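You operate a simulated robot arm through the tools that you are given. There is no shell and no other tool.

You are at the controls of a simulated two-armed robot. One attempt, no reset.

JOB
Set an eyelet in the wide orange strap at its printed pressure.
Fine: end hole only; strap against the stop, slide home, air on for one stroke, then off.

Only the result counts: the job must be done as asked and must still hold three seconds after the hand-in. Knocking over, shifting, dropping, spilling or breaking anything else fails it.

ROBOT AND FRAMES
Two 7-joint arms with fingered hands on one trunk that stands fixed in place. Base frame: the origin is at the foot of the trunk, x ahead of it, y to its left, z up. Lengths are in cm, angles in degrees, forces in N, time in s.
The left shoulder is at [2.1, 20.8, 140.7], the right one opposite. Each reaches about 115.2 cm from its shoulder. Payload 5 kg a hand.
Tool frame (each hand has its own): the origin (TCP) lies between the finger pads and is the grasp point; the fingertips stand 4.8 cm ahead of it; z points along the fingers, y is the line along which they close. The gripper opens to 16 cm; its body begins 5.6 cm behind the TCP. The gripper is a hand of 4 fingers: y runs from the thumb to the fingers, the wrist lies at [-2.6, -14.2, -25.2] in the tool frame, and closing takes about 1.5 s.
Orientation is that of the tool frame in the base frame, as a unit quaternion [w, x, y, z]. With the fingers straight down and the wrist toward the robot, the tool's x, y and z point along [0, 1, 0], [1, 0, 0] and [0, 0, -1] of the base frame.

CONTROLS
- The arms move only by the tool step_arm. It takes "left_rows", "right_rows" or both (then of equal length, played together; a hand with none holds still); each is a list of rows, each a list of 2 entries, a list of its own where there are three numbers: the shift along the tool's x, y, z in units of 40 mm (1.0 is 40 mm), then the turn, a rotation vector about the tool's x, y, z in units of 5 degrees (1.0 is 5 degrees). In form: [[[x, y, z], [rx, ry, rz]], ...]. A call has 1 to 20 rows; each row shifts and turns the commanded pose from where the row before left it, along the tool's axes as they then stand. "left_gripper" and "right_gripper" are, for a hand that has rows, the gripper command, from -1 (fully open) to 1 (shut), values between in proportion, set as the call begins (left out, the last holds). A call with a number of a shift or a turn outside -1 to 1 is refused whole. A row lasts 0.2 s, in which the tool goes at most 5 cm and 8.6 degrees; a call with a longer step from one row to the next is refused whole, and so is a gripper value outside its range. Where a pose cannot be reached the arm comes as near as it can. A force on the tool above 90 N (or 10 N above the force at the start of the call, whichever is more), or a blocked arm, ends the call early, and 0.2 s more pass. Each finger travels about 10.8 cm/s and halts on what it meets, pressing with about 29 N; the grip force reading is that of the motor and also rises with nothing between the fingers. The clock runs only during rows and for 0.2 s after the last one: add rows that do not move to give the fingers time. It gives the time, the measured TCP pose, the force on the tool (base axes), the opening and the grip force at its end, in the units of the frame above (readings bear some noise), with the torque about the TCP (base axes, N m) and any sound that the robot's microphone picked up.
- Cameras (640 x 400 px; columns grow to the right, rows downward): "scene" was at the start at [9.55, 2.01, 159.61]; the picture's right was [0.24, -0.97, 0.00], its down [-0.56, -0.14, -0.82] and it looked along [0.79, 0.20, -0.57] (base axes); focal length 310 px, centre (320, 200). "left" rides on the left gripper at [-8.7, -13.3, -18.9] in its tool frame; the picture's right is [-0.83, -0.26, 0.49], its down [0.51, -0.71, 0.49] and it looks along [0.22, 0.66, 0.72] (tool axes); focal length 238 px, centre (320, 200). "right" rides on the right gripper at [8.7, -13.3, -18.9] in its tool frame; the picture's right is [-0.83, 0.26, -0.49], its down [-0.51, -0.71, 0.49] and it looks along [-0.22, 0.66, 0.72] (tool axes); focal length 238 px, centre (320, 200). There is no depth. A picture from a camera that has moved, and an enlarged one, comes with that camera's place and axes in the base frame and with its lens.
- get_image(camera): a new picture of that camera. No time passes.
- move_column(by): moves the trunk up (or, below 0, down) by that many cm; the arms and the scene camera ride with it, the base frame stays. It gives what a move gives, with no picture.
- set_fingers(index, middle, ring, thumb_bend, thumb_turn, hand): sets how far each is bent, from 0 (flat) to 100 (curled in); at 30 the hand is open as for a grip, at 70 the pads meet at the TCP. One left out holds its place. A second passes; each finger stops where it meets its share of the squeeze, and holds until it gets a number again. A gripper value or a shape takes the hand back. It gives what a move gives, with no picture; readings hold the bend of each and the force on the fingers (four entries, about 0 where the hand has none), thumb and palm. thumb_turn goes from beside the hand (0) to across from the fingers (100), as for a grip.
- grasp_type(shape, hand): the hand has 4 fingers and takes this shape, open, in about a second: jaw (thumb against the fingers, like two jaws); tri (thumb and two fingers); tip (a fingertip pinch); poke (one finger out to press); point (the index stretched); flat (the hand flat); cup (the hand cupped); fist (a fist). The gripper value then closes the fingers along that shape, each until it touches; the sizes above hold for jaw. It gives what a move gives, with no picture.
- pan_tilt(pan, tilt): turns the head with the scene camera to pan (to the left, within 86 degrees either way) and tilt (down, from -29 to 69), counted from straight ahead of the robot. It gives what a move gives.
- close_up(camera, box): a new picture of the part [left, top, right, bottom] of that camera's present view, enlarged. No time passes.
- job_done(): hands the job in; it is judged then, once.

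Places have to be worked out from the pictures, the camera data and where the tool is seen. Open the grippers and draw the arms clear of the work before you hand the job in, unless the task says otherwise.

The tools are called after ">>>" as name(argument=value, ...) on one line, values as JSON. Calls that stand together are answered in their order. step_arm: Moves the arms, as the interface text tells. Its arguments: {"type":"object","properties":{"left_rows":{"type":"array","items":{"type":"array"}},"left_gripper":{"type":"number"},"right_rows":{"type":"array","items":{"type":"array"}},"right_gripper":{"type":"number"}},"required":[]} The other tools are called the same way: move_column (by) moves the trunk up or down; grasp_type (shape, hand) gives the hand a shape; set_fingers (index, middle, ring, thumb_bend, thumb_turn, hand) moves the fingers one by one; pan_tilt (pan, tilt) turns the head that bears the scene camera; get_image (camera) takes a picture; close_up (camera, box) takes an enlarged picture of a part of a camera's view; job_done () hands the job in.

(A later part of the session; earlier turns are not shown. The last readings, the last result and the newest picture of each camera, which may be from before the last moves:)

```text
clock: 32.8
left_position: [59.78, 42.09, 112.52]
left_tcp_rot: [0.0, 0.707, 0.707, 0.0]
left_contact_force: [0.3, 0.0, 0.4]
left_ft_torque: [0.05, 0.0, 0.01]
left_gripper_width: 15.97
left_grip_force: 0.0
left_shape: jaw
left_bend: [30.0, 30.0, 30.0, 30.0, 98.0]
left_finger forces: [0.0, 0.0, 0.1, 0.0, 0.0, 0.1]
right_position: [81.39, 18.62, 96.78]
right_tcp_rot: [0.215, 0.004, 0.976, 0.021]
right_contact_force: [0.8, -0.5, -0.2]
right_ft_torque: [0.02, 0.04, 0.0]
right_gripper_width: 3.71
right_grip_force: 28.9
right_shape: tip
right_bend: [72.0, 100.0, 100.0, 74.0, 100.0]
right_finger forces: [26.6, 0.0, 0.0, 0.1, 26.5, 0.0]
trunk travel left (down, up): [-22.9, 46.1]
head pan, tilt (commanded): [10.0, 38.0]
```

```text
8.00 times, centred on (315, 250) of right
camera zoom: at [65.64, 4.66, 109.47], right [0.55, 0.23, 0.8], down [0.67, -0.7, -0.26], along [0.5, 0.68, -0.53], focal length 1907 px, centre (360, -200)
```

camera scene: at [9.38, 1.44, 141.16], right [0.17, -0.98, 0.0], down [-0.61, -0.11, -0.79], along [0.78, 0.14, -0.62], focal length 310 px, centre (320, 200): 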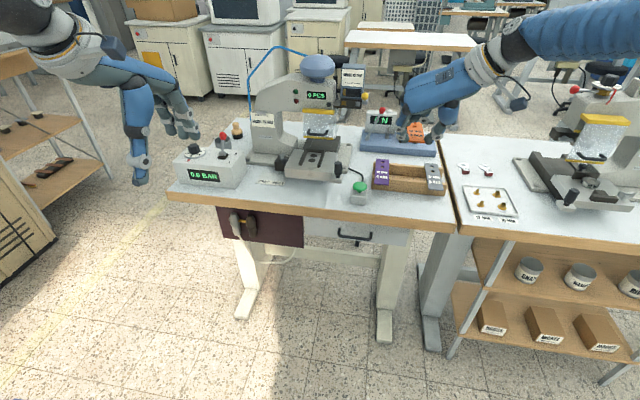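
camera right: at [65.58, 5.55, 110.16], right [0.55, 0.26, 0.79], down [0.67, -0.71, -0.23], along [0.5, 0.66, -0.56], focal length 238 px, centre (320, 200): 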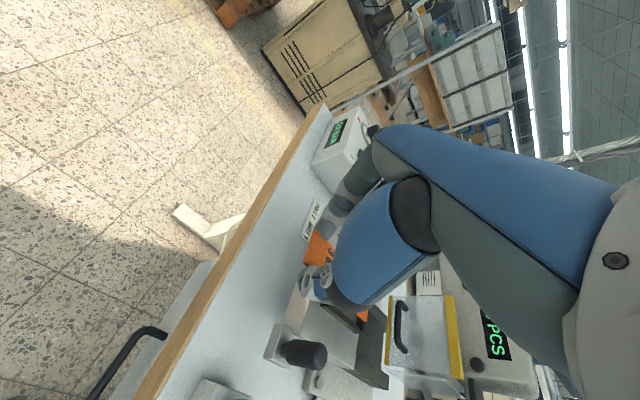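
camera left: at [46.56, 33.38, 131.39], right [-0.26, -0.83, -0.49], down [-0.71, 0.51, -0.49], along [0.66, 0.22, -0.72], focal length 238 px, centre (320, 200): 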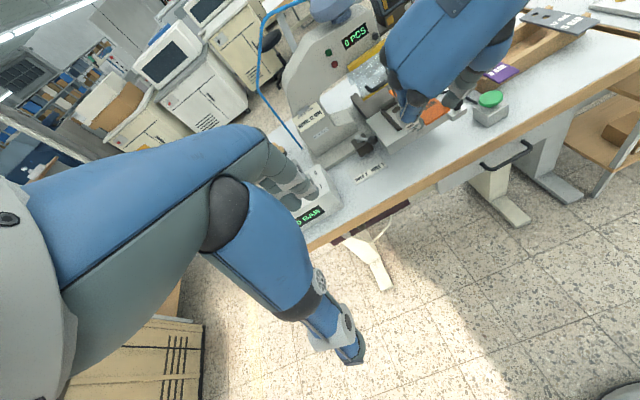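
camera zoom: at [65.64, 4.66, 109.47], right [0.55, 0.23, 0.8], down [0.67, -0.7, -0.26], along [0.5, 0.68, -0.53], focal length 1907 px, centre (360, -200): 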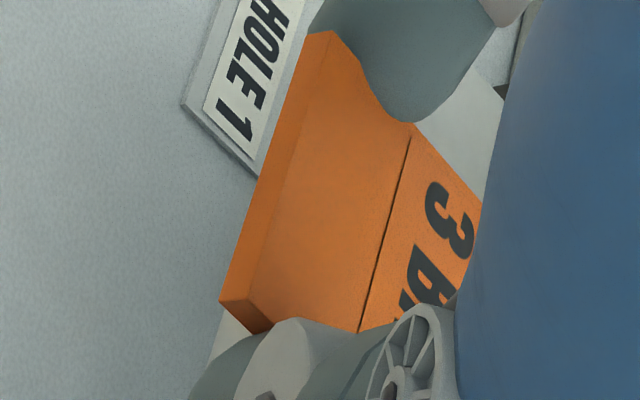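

Now the strap's left edge runs parallel to the lane (within about 0.4°), and both cameras put it nearly centred, with about 0.1–0.3 cm clear each side. I'll lower 1.5 cm into the lane mouth and check for contact.

>>> step_arm(right_rows=[[[0.079, -0.008, 0.17], [0, 0, 0]], [[0.079, -0.008, 0.17], [0, 0, 0]], [[0, 0, 0], [0, 0, 0]]])

>>> close_up(camera="right", box=[350, 295, 410, 340])

>>> close_up(camera="scene", box=[300, 154, 326, 176])

```text
clock: 33.6
left_position: [59.77, 42.2, 112.42]
left_tcp_rot: [0.0, 0.708, 0.707, 0.0]
left_contact_force: [-0.2, -0.4, -0.4]
left_ft_torque: [-0.02, 0.02, 0.04]
left_gripper_width: 15.99
left_grip_force: 0.0
left_shape: jaw
left_bend: [30.0, 30.0, 30.0, 30.0, 98.0]
left_finger forces: [0.0, 0.0, 0.0, 0.1, 0.0, 0.0]
right_position: [81.33, 18.81, 95.15]
right_tcp_rot: [0.217, 0.003, 0.976, 0.022]
right_contact_force: [-0.6, -0.3, -0.4]
right_ft_torque: [-0.01, 0.04, -0.04]
right_gripper_width: 3.76
right_grip_force: 28.9
right_shape: tip
right_bend: [72.0, 100.0, 100.0, 74.0, 100.0]
right_finger forces: [26.6, 0.1, 0.0, 0.1, 26.6, 0.1]
trunk travel left (down, up): [-22.9, 46.1]
head pan, tilt (commanded): [10.0, 38.0]
```

```text
8.89 times, centred on (380, 318) of right
camera zoom: at [65.6, 4.81, 107.91], right [0.55, 0.23, 0.8], down [0.67, -0.7, -0.26], along [0.5, 0.68, -0.53], focal length 2119 px, centre (-213, -844)
```

zoom: 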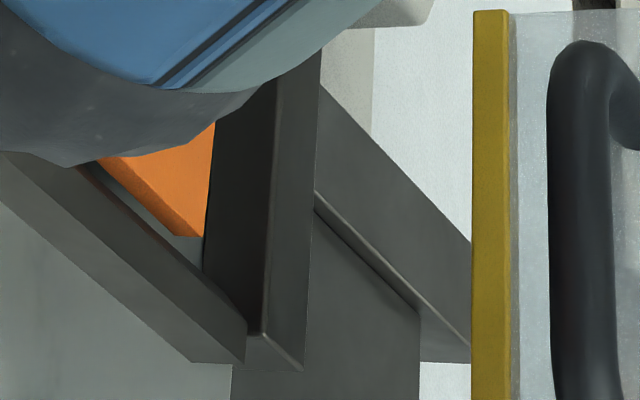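

```text
16.00 times, centred on (313, 165) of scene
camera zoom: at [9.5, 1.36, 141.15], right [0.17, -0.98, 0.0], down [-0.61, -0.11, -0.79], along [0.78, 0.14, -0.62], focal length 4960 px, centre (432, 760)
```

zoom: 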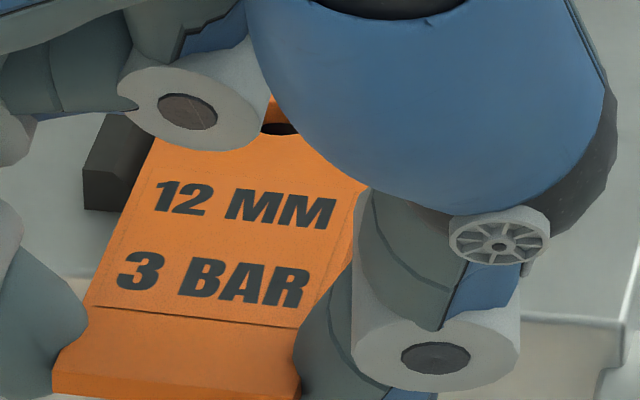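

The strap has entered between the rails: the right camera shows a clear gap to the right rail, and on the left I estimate about 0.13 cm. I'll nudge slightly right and lower another 0.7 cm toward the slide surface, watching the force.

>>> step_arm(right_rows=[[[0.037, -0.011, 0.079], [0, 0, 0]], [[0.037, -0.011, 0.079], [0, 0, 0]], [[0, 0, 0], [0, 0, 0]]])

>>> close_up(camera="right", box=[350, 295, 410, 340])

>>> close_up(camera="scene", box=[298, 156, 330, 182])

```text
clock: 34.4
left_position: [59.81, 42.18, 112.47]
left_tcp_rot: [0.0, 0.707, 0.707, 0.0]
left_contact_force: [0.5, 0.2, -0.3]
left_ft_torque: [0.0, 0.01, -0.02]
left_gripper_width: 16.0
left_grip_force: 0.2
left_shape: jaw
left_bend: [30.0, 30.0, 30.0, 30.0, 98.0]
left_finger forces: [0.0, 0.0, 0.0, 0.0, 0.0, 0.0]
right_position: [81.3, 18.58, 94.4]
right_tcp_rot: [0.216, 0.003, 0.976, 0.022]
right_contact_force: [0.1, 1.2, 0.8]
right_ft_torque: [0.02, 0.0, 0.02]
right_gripper_width: 3.71
right_grip_force: 28.7
right_shape: tip
right_bend: [72.0, 100.0, 100.0, 74.0, 100.0]
right_finger forces: [26.8, 0.0, 0.1, 0.0, 26.4, 0.0]
trunk travel left (down, up): [-22.9, 46.1]
head pan, tilt (commanded): [10.0, 38.0]
```

```text
8.89 times, centred on (380, 318) of right
camera zoom: at [65.57, 4.74, 107.23], right [0.55, 0.23, 0.8], down [0.67, -0.7, -0.26], along [0.5, 0.68, -0.53], focal length 2119 px, centre (-213, -844)
```

zoom: 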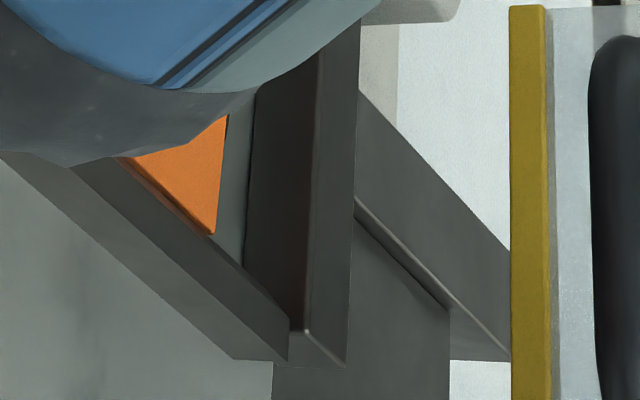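

```text
15.38 times, centred on (314, 169) of scene
camera zoom: at [9.5, 1.37, 141.15], right [0.17, -0.98, 0.0], down [-0.61, -0.11, -0.79], along [0.78, 0.14, -0.62], focal length 4769 px, centre (412, 677)
```

zoom: 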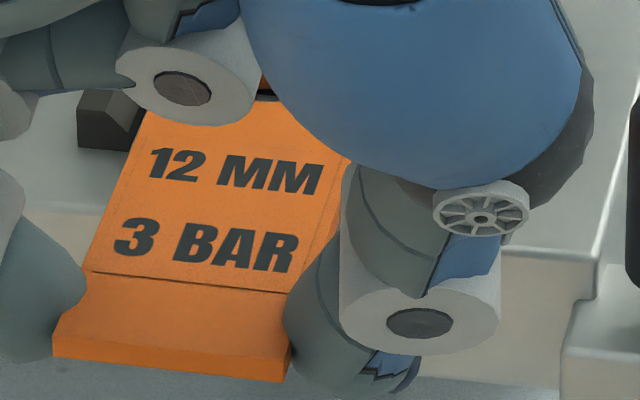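

The strap now lies between the rails with its far end touching the slide surface, roughly 0.6–0.9 cm short of the back stop. I'll push it forward in small steps and watch the force and view.

>>> step_arm(right_rows=[[[-0.068, 0, 0.032], [0, 0, 0]], [[-0.068, 0, 0.032], [0, 0, 0]], [[0, 0, 0], [0, 0, 0]]])

>>> close_up(camera="right", box=[350, 295, 410, 340])

```text
clock: 35.2
left_position: [59.75, 42.3, 112.44]
left_tcp_rot: [0.0, 0.707, 0.707, 0.0]
left_contact_force: [0.6, -0.7, 0.3]
left_ft_torque: [0.02, 0.0, -0.03]
left_gripper_width: 15.96
left_grip_force: 0.1
left_shape: jaw
left_bend: [30.0, 30.0, 30.0, 30.0, 98.0]
left_finger forces: [0.1, 0.0, 0.1, 0.0, 0.0, 0.1]
right_position: [81.87, 18.52, 94.44]
right_tcp_rot: [0.215, 0.002, 0.976, 0.022]
right_contact_force: [-0.9, 1.8, -0.8]
right_ft_torque: [-0.02, 0.05, 0.07]
right_gripper_width: 3.7
right_grip_force: 28.9
right_shape: tip
right_bend: [72.0, 100.0, 100.0, 74.0, 100.0]
right_finger forces: [27.2, 0.0, 0.0, 0.0, 26.2, 0.0]
trunk travel left (down, up): [-22.9, 46.1]
head pan, tilt (commanded): [10.0, 38.0]
```

```text
8.89 times, centred on (380, 318) of right
camera zoom: at [66.12, 4.68, 107.21], right [0.55, 0.23, 0.8], down [0.67, -0.7, -0.26], along [0.5, 0.68, -0.53], focal length 2119 px, centre (-213, -844)
```

zoom: 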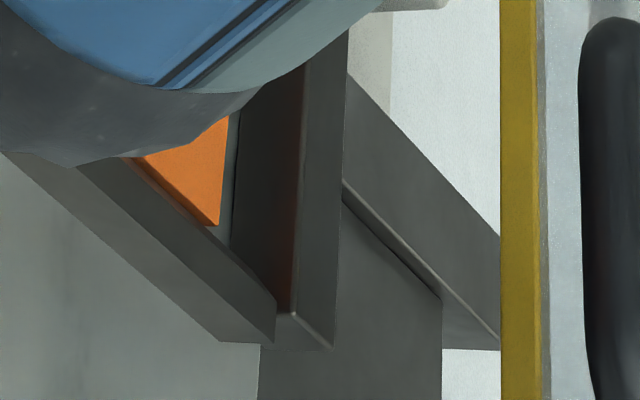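

The gap to the stop has shrunk to about 0.25 cm and there's a light 1.8 N side load from the right rail. I'll push 0.5 cm more with a 0.08 cm nudge to the left.

>>> step_arm(right_rows=[[[-0.045, 0.02, 0.021], [0, 0, 0]], [[-0.045, 0, 0.021], [0, 0, 0]], [[-0.03, 0, 0.014], [0, 0, 0]], [[0, 0, 0], [0, 0, 0]]])

>>> close_up(camera="right", box=[350, 295, 410, 340])

>>> close_up(camera="scene", box=[280, 140, 350, 190])

```text
clock: 36.2
left_position: [59.83, 42.16, 112.56]
left_tcp_rot: [0.0, 0.708, 0.707, -0.001]
left_contact_force: [0.2, 0.1, 0.2]
left_ft_torque: [0.03, -0.01, 0.02]
left_gripper_width: 15.97
left_grip_force: 0.0
left_shape: jaw
left_bend: [30.0, 30.0, 30.0, 30.0, 98.0]
left_finger forces: [0.0, 0.1, 0.1, 0.0, 0.1, 0.0]
right_position: [82.43, 18.65, 94.42]
right_tcp_rot: [0.216, 0.003, 0.976, 0.022]
right_contact_force: [-0.7, -0.2, -0.7]
right_ft_torque: [-0.02, -0.01, -0.01]
right_gripper_width: 3.68
right_grip_force: 29.7
right_shape: tip
right_bend: [72.0, 100.0, 100.0, 74.0, 100.0]
right_finger forces: [26.7, 0.1, 0.1, 0.0, 26.6, 0.1]
trunk travel left (down, up): [-22.9, 46.1]
head pan, tilt (commanded): [10.0, 38.0]
```

```text
8.89 times, centred on (380, 318) of right
camera zoom: at [66.64, 4.74, 107.23], right [0.55, 0.23, 0.8], down [0.67, -0.7, -0.26], along [0.5, 0.68, -0.53], focal length 2119 px, centre (-213, -844)
```

zoom: 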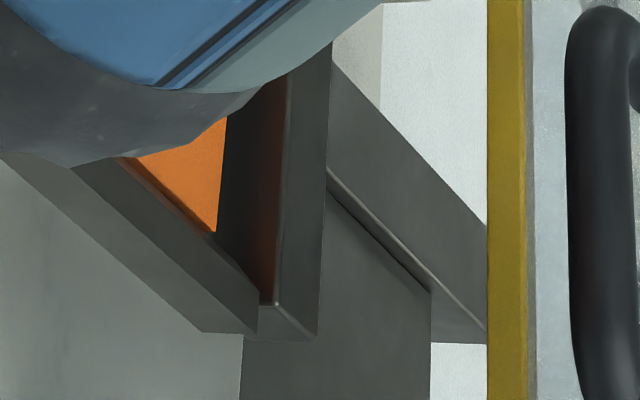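

```text
8.00 times, centred on (315, 165) of scene
camera zoom: at [9.51, 1.36, 141.14], right [0.17, -0.98, 0.0], down [-0.61, -0.11, -0.79], along [0.78, 0.14, -0.62], focal length 2480 px, centre (360, 480)
```

zoom: 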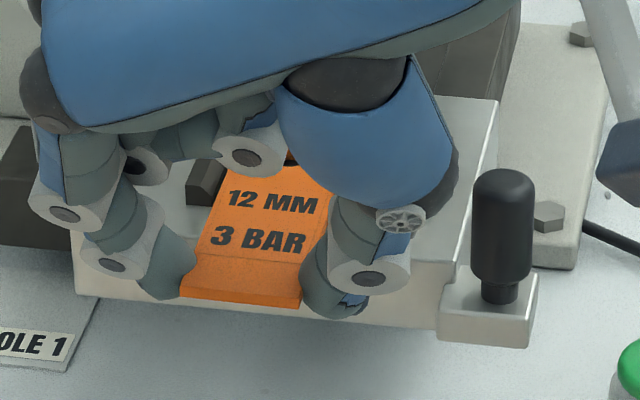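

The strap's far edge now visually meets the bar, but the force shows no firm contact yet. I'll push 0.2 cm more to feel the stop.

>>> step_arm(right_rows=[[[-0.045, 0, 0.021], [0, 0, 0]], [[0, 0, 0], [0, 0, 0]]])

>>> close_up(camera="right", box=[350, 295, 410, 340])

```text
clock: 36.8
left_position: [59.85, 42.07, 112.49]
left_tcp_rot: [0.0, 0.707, 0.707, 0.0]
left_contact_force: [0.1, -0.1, -0.3]
left_ft_torque: [0.04, -0.02, -0.01]
left_gripper_width: 15.98
left_grip_force: 0.1
left_shape: jaw
left_bend: [30.0, 30.0, 30.0, 30.0, 98.0]
left_finger forces: [0.0, 0.0, 0.1, 0.1, 0.1, 0.0]
right_position: [82.58, 18.65, 94.42]
right_tcp_rot: [0.215, 0.003, 0.976, 0.021]
right_contact_force: [0.1, 0.6, -0.2]
right_ft_torque: [0.01, 0.01, -0.07]
right_gripper_width: 3.71
right_grip_force: 29.1
right_shape: tip
right_bend: [72.0, 100.0, 100.0, 74.0, 100.0]
right_finger forces: [26.7, 0.1, 0.0, 0.0, 26.7, 0.0]
trunk travel left (down, up): [-22.9, 46.1]
head pan, tilt (commanded): [10.0, 38.0]
```

```text
8.89 times, centred on (380, 318) of right
camera zoom: at [66.86, 4.77, 107.27], right [0.55, 0.23, 0.8], down [0.67, -0.7, -0.26], along [0.5, 0.68, -0.53], focal length 2119 px, centre (-213, -844)
```

zoom: 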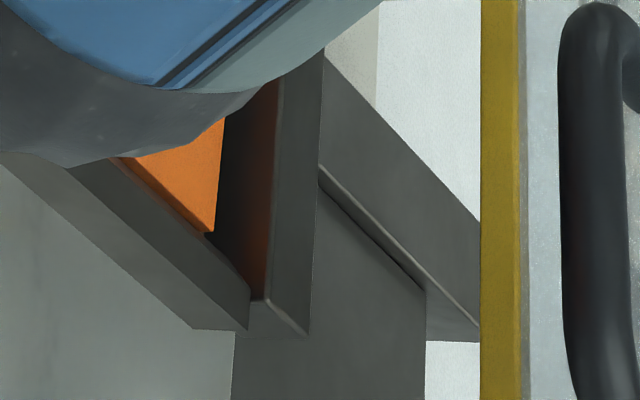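

The strap edge is right at the bar (its reflection shows on the bar face) but there's still no force reading. One more 0.2 cm push to be sure it is seated.

>>> step_arm(right_rows=[[[-0.045, 0, 0.021], [0, 0, 0]], [[0, 0, 0], [0, 0, 0]]])

>>> close_up(camera="right", box=[362, 300, 392, 325])

>>> close_up(camera="scene", box=[280, 140, 350, 190])

```text
clock: 37.4
left_position: [59.8, 42.13, 112.48]
left_tcp_rot: [0.0, 0.707, 0.707, 0.0]
left_contact_force: [1.5, -0.6, 0.7]
left_ft_torque: [-0.04, -0.04, 0.02]
left_gripper_width: 15.99
left_grip_force: 0.1
left_shape: jaw
left_bend: [30.0, 30.0, 30.0, 30.0, 98.0]
left_finger forces: [0.0, 0.0, 0.0, 0.0, 0.0, 0.0]
right_position: [82.85, 18.69, 94.38]
right_tcp_rot: [0.215, 0.002, 0.976, 0.022]
right_contact_force: [-0.1, -0.4, -1.0]
right_ft_torque: [0.01, 0.0, 0.0]
right_gripper_width: 3.71
right_grip_force: 28.9
right_shape: tip
right_bend: [72.0, 100.0, 100.0, 74.0, 100.0]
right_finger forces: [26.7, 0.1, 0.0, 0.1, 26.6, 0.0]
trunk travel left (down, up): [-22.9, 46.1]
head pan, tilt (commanded): [10.0, 38.0]
```

```text
16.00 times, centred on (377, 312) of right
camera zoom: at [67.06, 4.76, 107.29], right [0.55, 0.23, 0.8], down [0.67, -0.7, -0.26], along [0.5, 0.68, -0.53], focal length 3814 px, centre (-592, -1600)
```

zoom: 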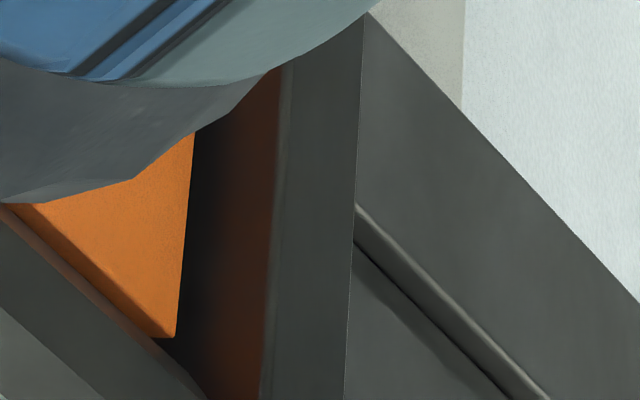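

```text
8.00 times, centred on (315, 165) of scene
camera zoom: at [9.51, 1.36, 141.14], right [0.17, -0.98, 0.0], down [-0.61, -0.11, -0.79], along [0.78, 0.14, -0.62], focal length 2480 px, centre (360, 480)
```

zoom: 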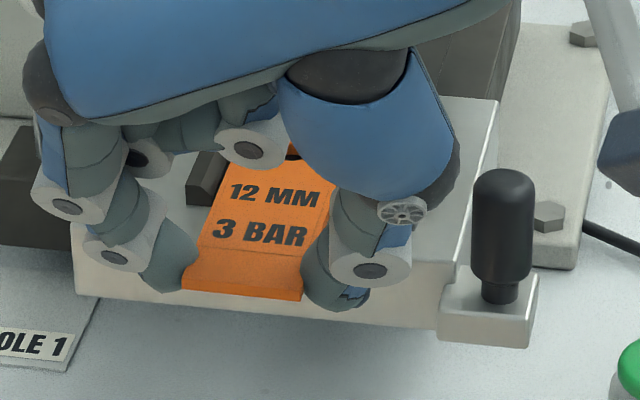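

Still no stop force, and the bar face's foot is hidden by the strap's own thickness, so a gap under 0.4 cm could remain. I'll push another 0.3 cm in small steps.

>>> step_arm(right_rows=[[[-0.034, 0, 0.016], [0, 0, 0]], [[-0.034, 0, 0.016], [0, 0, 0]], [[0, 0, 0], [0, 0, 0]]])

>>> close_up(camera="right", box=[362, 300, 392, 325])

```text
clock: 38.2
left_position: [59.8, 42.21, 112.49]
left_tcp_rot: [0.0, 0.707, 0.707, 0.001]
left_contact_force: [0.2, -0.4, 0.0]
left_ft_torque: [-0.04, 0.03, -0.01]
left_gripper_width: 15.99
left_grip_force: 0.0
left_shape: jaw
left_bend: [30.0, 30.0, 30.0, 30.0, 98.0]
left_finger forces: [0.0, 0.0, 0.0, 0.0, 0.1, 0.1]
right_position: [83.15, 18.62, 94.42]
right_tcp_rot: [0.216, 0.004, 0.976, 0.021]
right_contact_force: [-0.6, -0.2, -0.2]
right_ft_torque: [-0.02, 0.05, 0.0]
right_gripper_width: 3.73
right_grip_force: 28.9
right_shape: tip
right_bend: [72.0, 100.0, 100.0, 74.0, 100.0]
right_finger forces: [26.7, 0.0, 0.0, 0.1, 26.7, 0.0]
trunk travel left (down, up): [-22.9, 46.1]
head pan, tilt (commanded): [10.0, 38.0]
```

```text
16.00 times, centred on (377, 312) of right
camera zoom: at [67.39, 4.8, 107.23], right [0.55, 0.23, 0.8], down [0.67, -0.7, -0.26], along [0.5, 0.68, -0.53], focal length 3814 px, centre (-592, -1600)
```

zoom: 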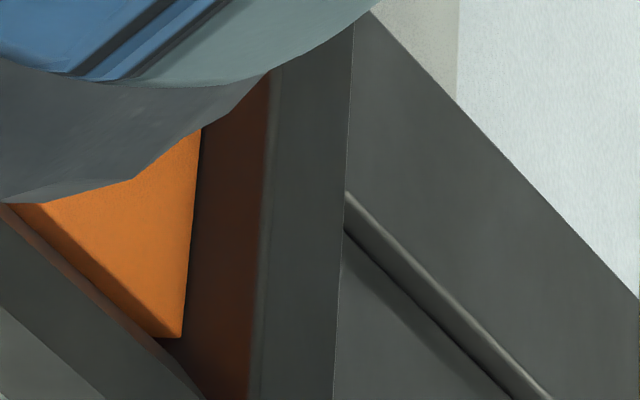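

I'll compare with the scene view to see whether the slide itself is now moving with the push.

>>> close_up(camera="scene", box=[280, 140, 350, 190])

>>> close_up(camera="left", box=[350, 40, 490, 160])

```text
8.00 times, centred on (315, 165) of scene
camera zoom: at [9.51, 1.36, 141.14], right [0.17, -0.98, 0.0], down [-0.61, -0.11, -0.79], along [0.78, 0.14, -0.62], focal length 2480 px, centre (360, 480)
```

zoom: 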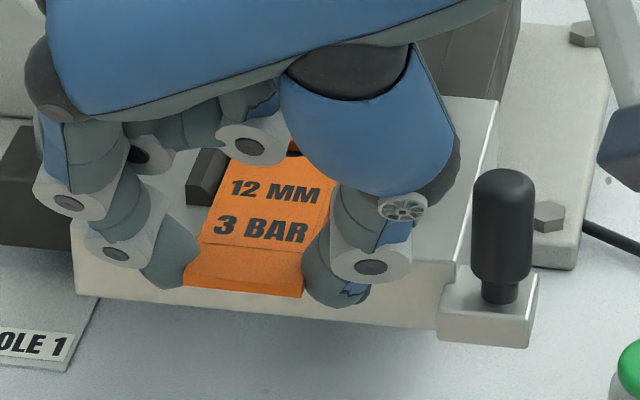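

```text
3.33 times, centred on (420, 100) of left
camera zoom: at [46.57, 33.54, 131.34], right [-0.26, -0.83, -0.49], down [-0.71, 0.51, -0.49], along [0.66, 0.22, -0.72], focal length 794 px, centre (-13, 533)
```

zoom: 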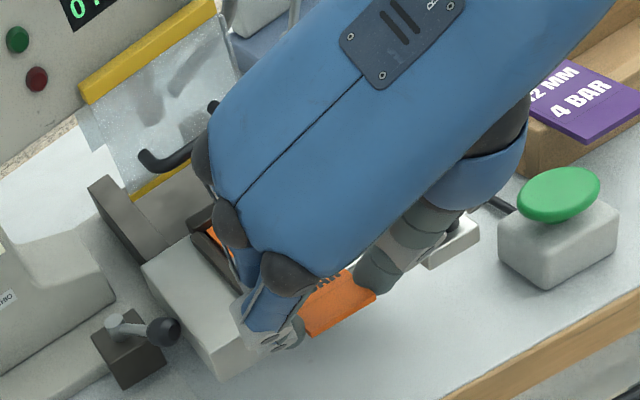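

The slide hasn't moved, and I compute the strap's far end at x≈97.1 against a bar face near x≈97.2–97.3. I'll push 0.3 cm more to make contact.

>>> step_arm(right_rows=[[[-0.034, 0, 0.016], [0, 0, 0]], [[-0.034, 0, 0.016], [0, 0, 0]], [[0, 0, 0], [0, 0, 0]]])

>>> close_up(camera="right", box=[362, 300, 392, 325])

>>> close_up(camera="scene", box=[280, 140, 350, 190])

```text
clock: 39.0
left_position: [59.73, 42.28, 112.54]
left_tcp_rot: [0.001, 0.707, 0.707, 0.0]
left_contact_force: [0.1, -0.2, -0.8]
left_ft_torque: [-0.01, -0.01, 0.02]
left_gripper_width: 15.98
left_grip_force: 0.1
left_shape: jaw
left_bend: [30.0, 30.0, 30.0, 30.0, 98.0]
left_finger forces: [0.0, 0.0, 0.0, 0.0, 0.1, 0.1]
right_position: [83.35, 18.74, 94.29]
right_tcp_rot: [0.215, 0.003, 0.976, 0.021]
right_contact_force: [-6.8, 1.2, 1.1]
right_ft_torque: [0.05, 0.24, 0.11]
right_gripper_width: 3.74
right_grip_force: 28.8
right_shape: tip
right_bend: [72.0, 100.0, 100.0, 74.0, 100.0]
right_finger forces: [28.2, 0.1, 0.0, 0.0, 26.8, 0.0]
trunk travel left (down, up): [-22.9, 46.1]
head pan, tilt (commanded): [10.0, 38.0]
```

```text
16.00 times, centred on (377, 312) of right
camera zoom: at [67.62, 4.86, 107.22], right [0.55, 0.23, 0.8], down [0.67, -0.7, -0.26], along [0.5, 0.68, -0.53], focal length 3814 px, centre (-592, -1600)
```

zoom: 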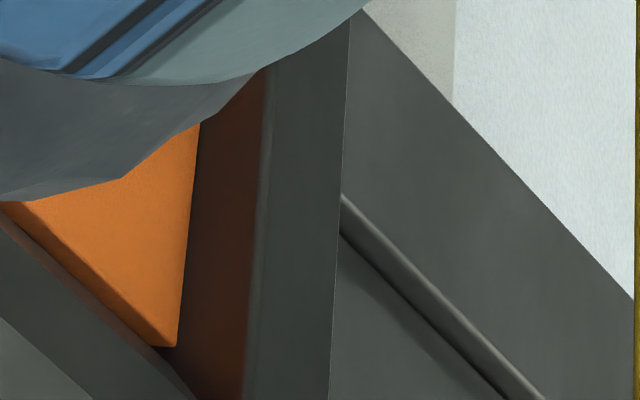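

```text
8.00 times, centred on (315, 165) of scene
camera zoom: at [9.44, 1.38, 141.15], right [0.17, -0.98, 0.0], down [-0.61, -0.11, -0.79], along [0.78, 0.14, -0.62], focal length 2480 px, centre (360, 480)
```

zoom: 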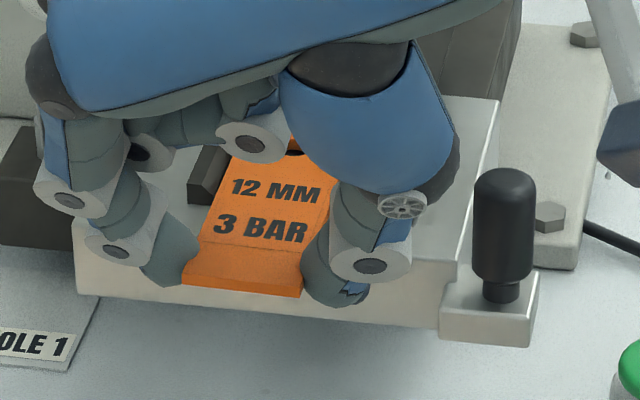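

A −6.8 N reaction in x confirms the strap is against the stop. I'll open the fingers to release it, then look before withdrawing.

>>> step_arm(right_rows=[[[0, 0, 0], [0, 0, 0]], [[0, 0, 0], [0, 0, 0]], [[0, 0, 0], [0, 0, 0]], [[0, 0, 0], [0, 0, 0]]], right_gripper=0.25)

>>> close_up(camera="scene", box=[280, 140, 350, 190])

>>> close_up(camera="right", box=[290, 220, 410, 340])

```text
clock: 40.0
left_position: [59.8, 42.15, 112.5]
left_tcp_rot: [0.0, 0.707, 0.707, 0.0]
left_contact_force: [0.0, -0.4, -0.3]
left_ft_torque: [0.02, -0.03, 0.0]
left_gripper_width: 15.99
left_grip_force: 0.1
left_shape: jaw
left_bend: [30.0, 30.0, 30.0, 30.0, 98.0]
left_finger forces: [0.1, 0.1, 0.1, 0.0, 0.0, 0.0]
right_position: [83.44, 18.64, 94.39]
right_tcp_rot: [0.216, 0.003, 0.976, 0.021]
right_contact_force: [-0.5, -0.7, -1.1]
right_ft_torque: [0.05, 0.01, -0.03]
right_gripper_width: 5.97
right_grip_force: 0.1
right_shape: tip
right_bend: [73.0, 98.0, 99.0, 73.0, 100.0]
right_finger forces: [0.0, 0.1, 0.1, 0.1, 0.1, 0.0]
trunk travel left (down, up): [-22.9, 46.1]
head pan, tilt (commanded): [10.0, 38.0]
```

```text
8.00 times, centred on (315, 165) of scene
camera zoom: at [9.52, 1.36, 141.14], right [0.17, -0.98, 0.0], down [-0.61, -0.11, -0.79], along [0.78, 0.14, -0.62], focal length 2480 px, centre (360, 480)
```

zoom: 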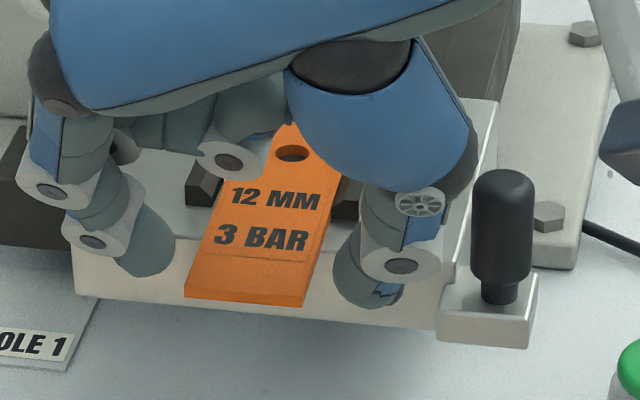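

```text
3.33 times, centred on (350, 280) of right
camera zoom: at [67.73, 4.78, 107.22], right [0.55, 0.23, 0.8], down [0.67, -0.7, -0.26], along [0.5, 0.68, -0.53], focal length 794 px, centre (220, -67)
```

zoom: 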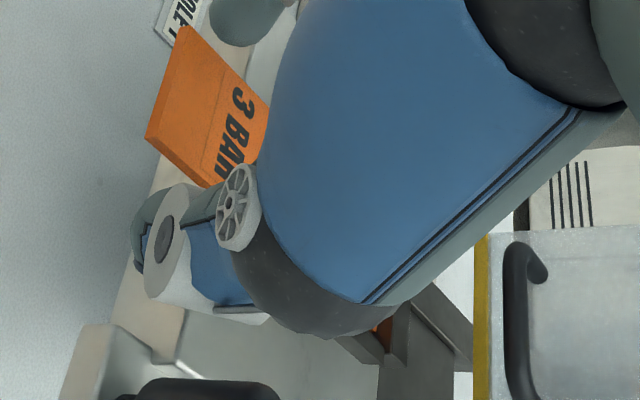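

The strap is released and settled flat in the lane. I'll lift the hand straight up 10 cm and then move it away to the right to inspect.

>>> step_arm(right_rows=[[[-0.175, 0.018, -0.377], [0, 0, 0]], [[-0.35, 0.036, -0.754], [0, 0, 0]], [[-0.35, 0.036, -0.754], [0, 0, 0]], [[-0.175, 0.018, -0.377], [0, 0, 0]], [[0.5, -0.7, -0.2], [0, 0, 0]], [[0.5, -0.7, -0.2], [0, 0, 0]], [[0.3, -0.9, 0], [0, 0, 0]], [[0, -0.9, 0], [0, 0, 0]], [[0, -0.9, 0], [0, 0, 0]], [[0, -0.9, 0], [0, 0, 0]], [[0, 0, 0], [0, 0, 0]]])

>>> close_up(camera="scene", box=[270, 110, 370, 190])

>>> close_up(camera="left", box=[340, 50, 480, 170])

>>> get_image(camera="right")

```text
clock: 42.4
left_position: [59.84, 42.33, 112.35]
left_tcp_rot: [0.0, 0.707, 0.707, -0.001]
left_contact_force: [-1.9, 1.4, -0.2]
left_ft_torque: [-0.08, -0.01, 0.03]
left_gripper_width: 15.94
left_grip_force: 0.1
left_shape: jaw
left_bend: [30.0, 30.0, 30.0, 30.0, 98.0]
left_finger forces: [0.0, 0.0, 0.0, 0.1, 0.0, 0.1]
right_position: [78.14, -1.16, 102.68]
right_tcp_rot: [0.215, 0.003, 0.976, 0.021]
right_contact_force: [0.1, 1.2, 0.2]
right_ft_torque: [-0.06, 0.0, -0.05]
right_gripper_width: 6.0
right_grip_force: 0.0
right_shape: tip
right_bend: [73.0, 98.0, 99.0, 73.0, 100.0]
right_finger forces: [0.2, 0.1, 0.0, 0.1, 0.0, 0.0]
trunk travel left (down, up): [-22.9, 46.1]
head pan, tilt (commanded): [10.0, 38.0]
```

```text
5.00 times, centred on (320, 150) of scene
camera zoom: at [9.51, 1.51, 141.14], right [0.17, -0.98, 0.0], down [-0.61, -0.11, -0.79], along [0.78, 0.14, -0.62], focal length 1550 px, centre (320, 450)
```

zoom: 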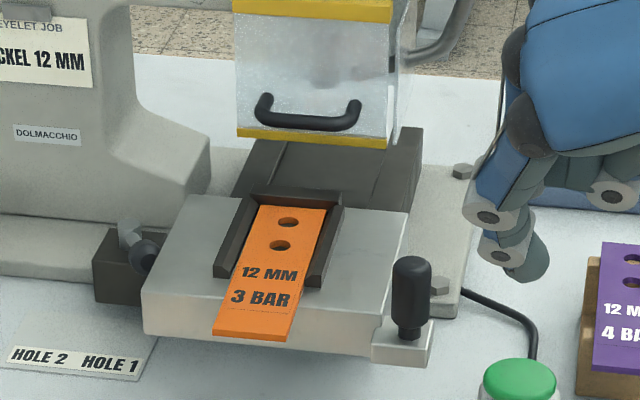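

```text
3.33 times, centred on (410, 110) of left
camera zoom: at [46.56, 33.7, 131.3], right [-0.26, -0.84, -0.49], down [-0.71, 0.5, -0.49], along [0.66, 0.22, -0.72], focal length 794 px, centre (20, 500)
```

zoom: 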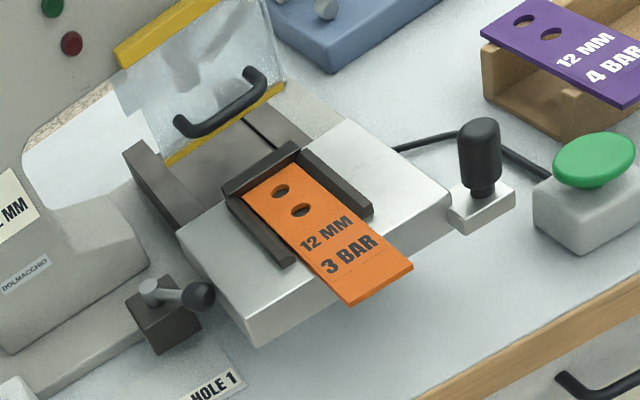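

```text
taken
camera right: at [62.41, -15.08, 115.48], right [0.55, 0.23, 0.8], down [0.67, -0.7, -0.26], along [0.5, 0.68, -0.54], focal length 238 px, centre (320, 200)
```

right: 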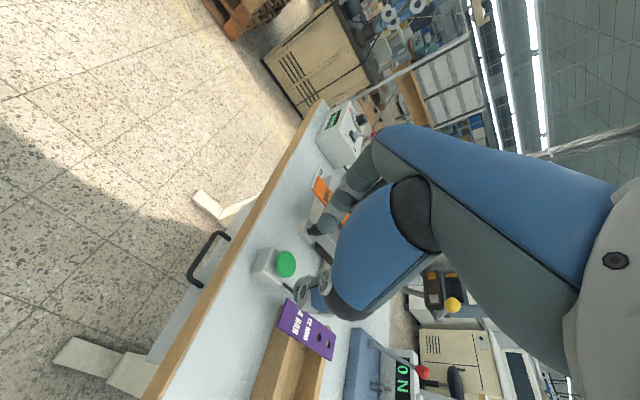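

The strap sits neatly in the lane. I'll zoom in on the far end against the stop and on the stop lever / HOLE label.

>>> close_up(camera="scene", box=[308, 144, 344, 172])

>>> close_up(camera="left", box=[400, 85, 460, 135])

>>> close_up(camera="scene", box=[265, 140, 310, 190])

>>> close_up(camera="left", box=[365, 120, 425, 180])

```text
14.29 times, centred on (326, 158) of scene
camera zoom: at [9.51, 1.51, 141.14], right [0.17, -0.98, 0.0], down [-0.61, -0.11, -0.79], along [0.78, 0.14, -0.62], focal length 4428 px, centre (234, 800)
```

zoom: 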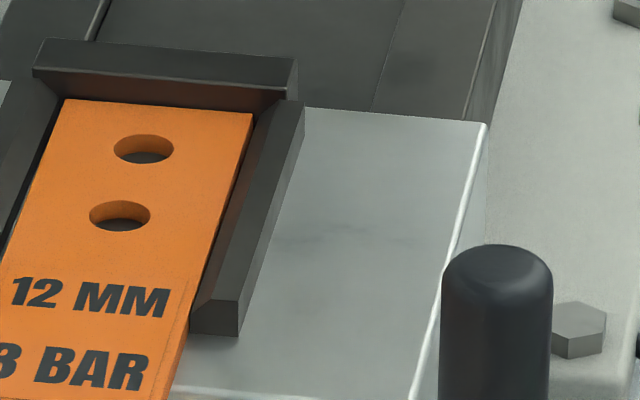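

```text
8.00 times, centred on (430, 110) of left
camera zoom: at [46.56, 33.7, 131.3], right [-0.26, -0.84, -0.49], down [-0.71, 0.5, -0.49], along [0.66, 0.22, -0.72], focal length 1907 px, centre (-560, 920)
```

zoom: 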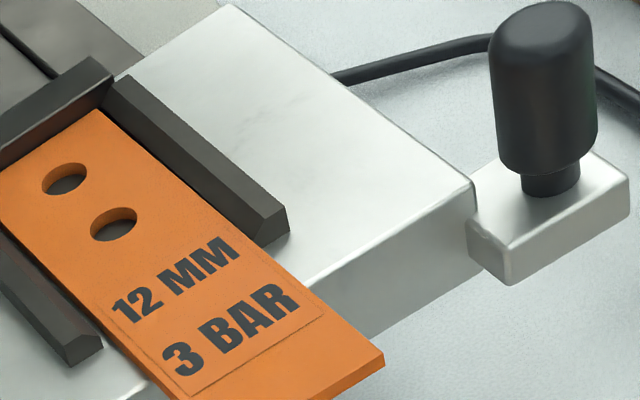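

```text
8.00 times, centred on (288, 165) of scene
camera zoom: at [9.51, 1.51, 141.14], right [0.17, -0.98, 0.0], down [-0.61, -0.11, -0.79], along [0.78, 0.14, -0.62], focal length 2480 px, centre (580, 480)
```

zoom: 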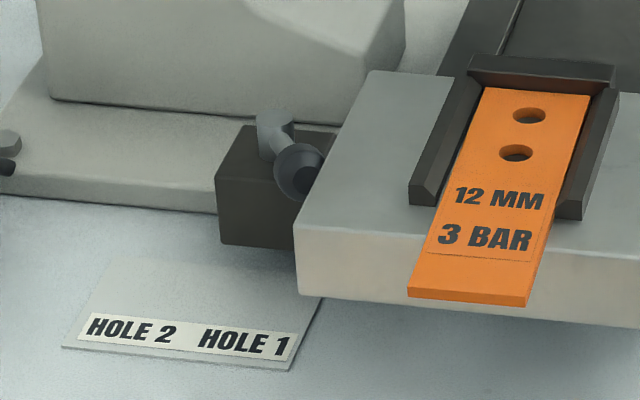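

```text
6.67 times, centred on (395, 150) of left
camera zoom: at [46.56, 33.7, 131.3], right [-0.26, -0.84, -0.49], down [-0.71, 0.5, -0.49], along [0.66, 0.22, -0.72], focal length 1589 px, centre (-180, 533)
```

zoom: 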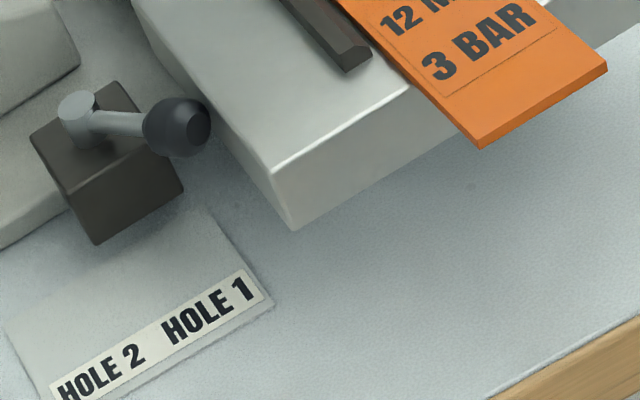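

The strap is squarely seated with its far edge at the stop, both holes over the dies, and the stop lever is swung right, on the HOLE 1 side. The slide knob is at about (87.1, 9.8), top z≈94.3. I'll close the right fingertips into a narrow cradle, tilt the hand to 45° for reach, and bring the tips in front of the knob.

>>> step_arm(right_rows=[[[0, 0, 0], [0, -1, 0]], [[0, 0, 0], [0, -1, 0]], [[0, 0, 0], [0, -1, 0]], [[0, 0, 0], [0, -1, 0]], [[-0.05, 0.69, 0.05], [0, 0, 0]], [[-0.05, 0.69, 0.05], [0, 0, 0]], [[-0.05, 0.69, 0.05], [0, 0, 0]], [[-0.05, 0.6, 0.05], [0, 0, 0]], [[0, 0, 0], [0, 0, 0]]], right_gripper=0.82)

>>> close_up(camera="scene", box=[270, 100, 400, 200])

>>> close_up(camera="left", box=[380, 50, 520, 170])

```text
clock: 44.4
left_position: [59.81, 42.08, 112.55]
left_tcp_rot: [0.0, 0.708, 0.707, 0.0]
left_contact_force: [0.1, 0.6, -0.4]
left_ft_torque: [0.06, -0.02, 0.04]
left_gripper_width: 16.01
left_grip_force: 0.1
left_shape: jaw
left_bend: [30.0, 30.0, 30.0, 30.0, 98.0]
left_finger forces: [0.1, 0.1, 0.0, 0.1, 0.0, 0.1]
right_position: [79.23, 9.2, 103.27]
right_tcp_rot: [0.382, 0.007, 0.924, 0.021]
right_contact_force: [0.1, -1.3, -0.2]
right_ft_torque: [0.05, -0.01, -0.01]
right_gripper_width: 1.45
right_grip_force: 0.1
right_shape: tip
right_bend: [71.0, 98.0, 99.0, 73.0, 100.0]
right_finger forces: [0.0, 0.0, 0.1, 0.1, 0.0, 0.0]
trunk travel left (down, up): [-22.9, 46.1]
head pan, tilt (commanded): [10.0, 38.0]
```

```text
4.00 times, centred on (335, 150) of scene
camera zoom: at [9.5, 1.27, 141.15], right [0.17, -0.98, 0.0], down [-0.61, -0.11, -0.79], along [0.78, 0.14, -0.62], focal length 1240 px, centre (260, 400)
```

zoom: 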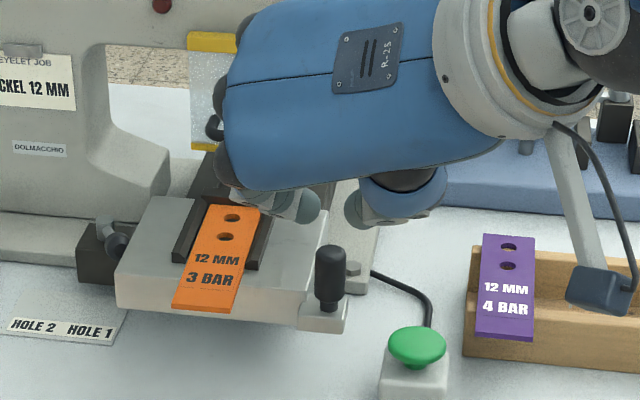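

```text
3.33 times, centred on (450, 110) of left
camera zoom: at [46.56, 33.44, 131.37], right [-0.26, -0.83, -0.49], down [-0.71, 0.51, -0.49], along [0.66, 0.22, -0.72], focal length 794 px, centre (-113, 500)
```

zoom: 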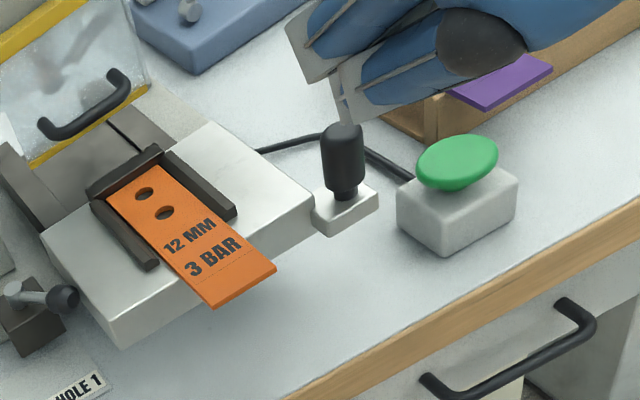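

The tips are above and in front of the knob with a 1.45 cm cradle. I'll lower to z≈95.9 so the fingertips stand behind the knob at its mid-height.

>>> step_arm(right_rows=[[[0.407, 0.018, 0.467], [0, 0, 0]], [[0.407, 0.018, 0.467], [0, 0, 0]], [[0.407, 0.018, 0.467], [0, 0, 0]], [[0, 0, 0], [0, 0, 0]]])

>>> close_up(camera="scene", box=[290, 120, 380, 190])

>>> close_up(camera="left", box=[400, 60, 520, 160])

```text
clock: 45.4
left_position: [59.82, 42.19, 112.48]
left_tcp_rot: [0.0, 0.707, 0.707, 0.0]
left_contact_force: [-0.2, -0.7, 0.4]
left_ft_torque: [0.0, -0.03, 0.01]
left_gripper_width: 15.99
left_grip_force: 0.1
left_shape: jaw
left_bend: [30.0, 30.0, 30.0, 30.0, 98.0]
left_finger forces: [0.1, 0.1, 0.0, 0.0, 0.1, 0.1]
right_position: [79.67, 9.76, 95.88]
right_tcp_rot: [0.382, 0.007, 0.924, 0.022]
right_contact_force: [-0.2, 0.1, -0.5]
right_ft_torque: [0.01, -0.05, 0.02]
right_gripper_width: 1.45
right_grip_force: 0.3
right_shape: tip
right_bend: [71.0, 98.0, 99.0, 73.0, 100.0]
right_finger forces: [0.0, 0.0, 0.0, 0.0, 0.0, 0.0]
trunk travel left (down, up): [-22.9, 46.1]
head pan, tilt (commanded): [10.0, 38.0]
```

```text
5.71 times, centred on (335, 155) of scene
camera zoom: at [9.44, 1.33, 141.16], right [0.17, -0.98, 0.0], down [-0.61, -0.11, -0.79], along [0.78, 0.14, -0.62], focal length 1771 px, centre (234, 457)
```

zoom: 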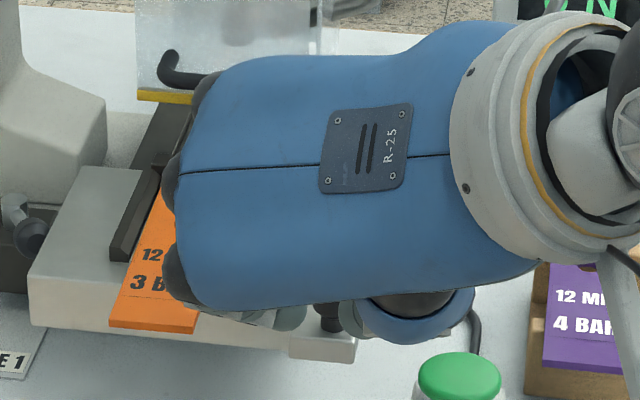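

```text
4.00 times, centred on (460, 110) of left
camera zoom: at [46.5, 33.51, 131.39], right [-0.26, -0.83, -0.49], down [-0.71, 0.51, -0.49], along [0.66, 0.22, -0.72], focal length 953 px, centre (-240, 560)
```

zoom: 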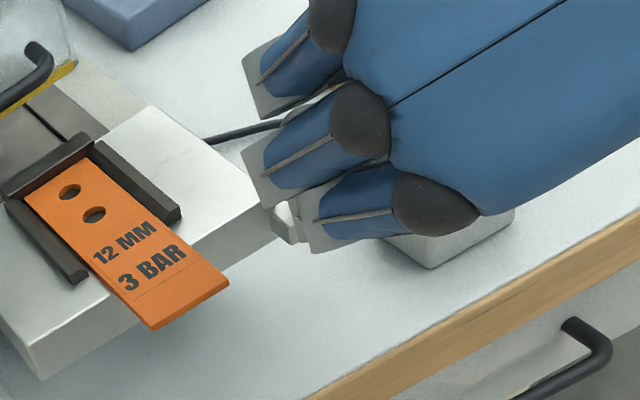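

The knob shows between the two fingertips, about 0.3 cm right of the gap centre. I'll shift 0.3 cm right and advance 2.5 cm toward contact.

>>> step_arm(right_rows=[[[-0.11, -0.077, 0.11], [0, 0, 0]], [[-0.17, 0, 0.165], [0, 0, 0]], [[-0.17, 0, 0.165], [0, 0, 0]], [[0, 0, 0], [0, 0, 0]]])

>>> close_up(camera="scene", box=[290, 120, 380, 190])

>>> close_up(camera="right", box=[240, 180, 440, 380])

```text
clock: 46.4
left_position: [59.76, 42.21, 112.5]
left_tcp_rot: [0.0, 0.707, 0.707, 0.0]
left_contact_force: [0.2, 0.2, -0.1]
left_ft_torque: [-0.02, -0.01, -0.01]
left_gripper_width: 15.99
left_grip_force: 0.1
left_shape: jaw
left_bend: [30.0, 30.0, 30.0, 30.0, 98.0]
left_finger forces: [0.0, 0.0, 0.1, 0.1, 0.0, 0.1]
right_position: [82.2, 9.44, 95.92]
right_tcp_rot: [0.382, 0.007, 0.924, 0.021]
right_contact_force: [0.2, 0.7, 0.0]
right_ft_torque: [-0.05, -0.02, -0.01]
right_gripper_width: 1.47
right_grip_force: 0.1
right_shape: tip
right_bend: [71.0, 98.0, 99.0, 73.0, 100.0]
right_finger forces: [0.0, 0.0, 0.0, 0.0, 0.0, 0.1]
trunk travel left (down, up): [-22.9, 46.1]
head pan, tilt (commanded): [10.0, 38.0]
```

```text
5.71 times, centred on (335, 155) of scene
camera zoom: at [9.48, 1.37, 141.15], right [0.17, -0.98, 0.0], down [-0.61, -0.11, -0.79], along [0.78, 0.14, -0.62], focal length 1771 px, centre (234, 457)
```

zoom: 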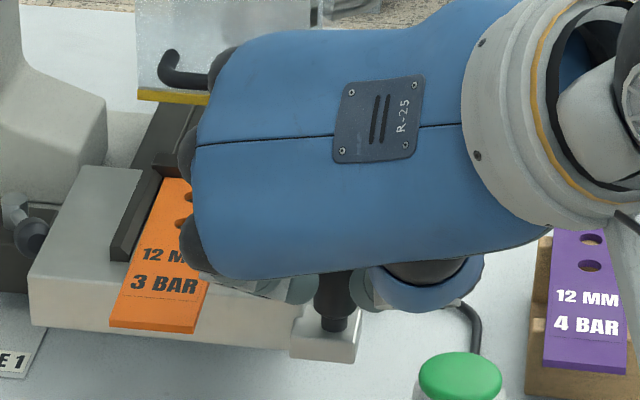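

```text
2.00 times, centred on (340, 280) of right
camera zoom: at [62.83, -4.08, 102.56], right [0.25, 0.22, 0.94], down [0.71, -0.71, -0.02], along [0.66, 0.67, -0.33], focal length 477 px, centre (280, 40)
```

zoom: 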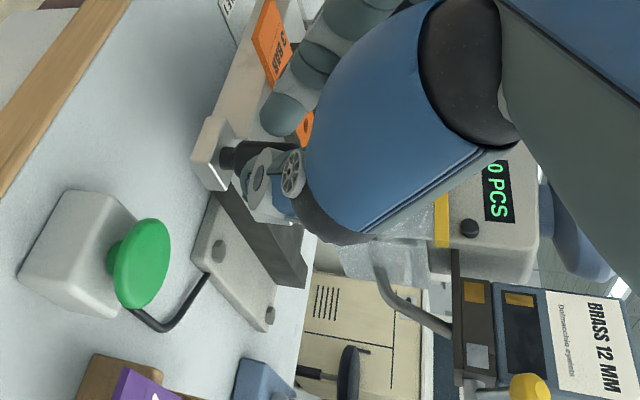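

The tips are just behind the knob without contact. I'll close the cradle further to about 0.4 cm so they push from behind rather than straddle it, then push forward and watch for contact.

>>> step_arm(right_rows=[[[0, 0, 0], [0, 0, 0]], [[0, 0, 0], [0, 0, 0]], [[-0.17, 0, 0.165], [0, 0, 0]], [[-0.17, 0, 0.165], [0, 0, 0]], [[0, 0, 0], [0, 0, 0]]], right_gripper=0.95)

>>> close_up(camera="scene", box=[290, 120, 380, 190])

>>> close_up(camera="right", box=[290, 200, 390, 300])

```text
clock: 47.6
left_position: [59.67, 42.26, 112.61]
left_tcp_rot: [0.0, 0.707, 0.708, 0.0]
left_contact_force: [-0.1, 0.0, 0.6]
left_ft_torque: [0.02, -0.03, -0.01]
left_gripper_width: 15.97
left_grip_force: 0.0
left_shape: jaw
left_bend: [30.0, 30.0, 30.0, 30.0, 98.0]
left_finger forces: [0.0, 0.0, 0.0, 0.0, 0.0, 0.0]
right_position: [84.12, 9.54, 95.98]
right_tcp_rot: [0.383, 0.007, 0.924, 0.021]
right_contact_force: [0.0, -0.3, 0.9]
right_ft_torque: [0.02, -0.04, 0.01]
right_gripper_width: 0.39
right_grip_force: 0.1
right_shape: tip
right_bend: [69.0, 98.0, 99.0, 71.0, 100.0]
right_finger forces: [0.1, 0.0, 0.0, 0.1, 0.1, 0.0]
trunk travel left (down, up): [-22.9, 46.1]
head pan, tilt (commanded): [10.0, 38.0]
```

```text
5.71 times, centred on (335, 155) of scene
camera zoom: at [9.45, 1.37, 141.15], right [0.17, -0.98, 0.0], down [-0.61, -0.11, -0.79], along [0.78, 0.14, -0.62], focal length 1771 px, centre (234, 457)
```

zoom: 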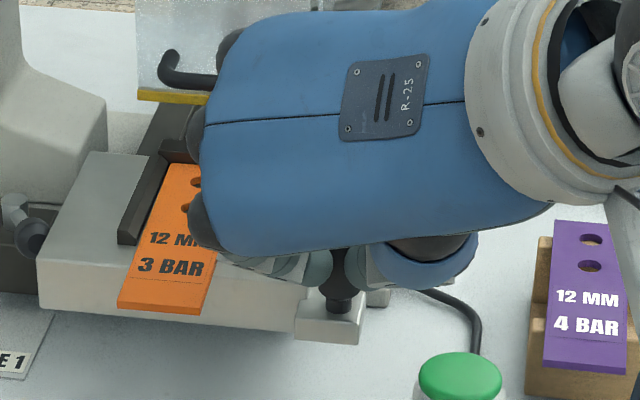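

```text
4.00 times, centred on (340, 250) of right
camera zoom: at [64.73, -4.06, 102.54], right [0.25, 0.22, 0.94], down [0.71, -0.71, -0.02], along [0.66, 0.67, -0.33], focal length 953 px, centre (240, 0)
```

zoom: 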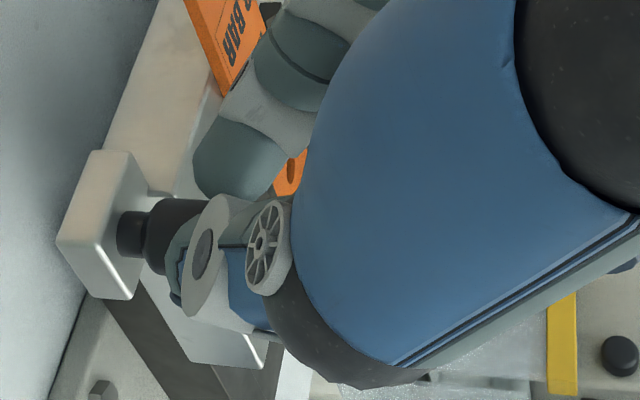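

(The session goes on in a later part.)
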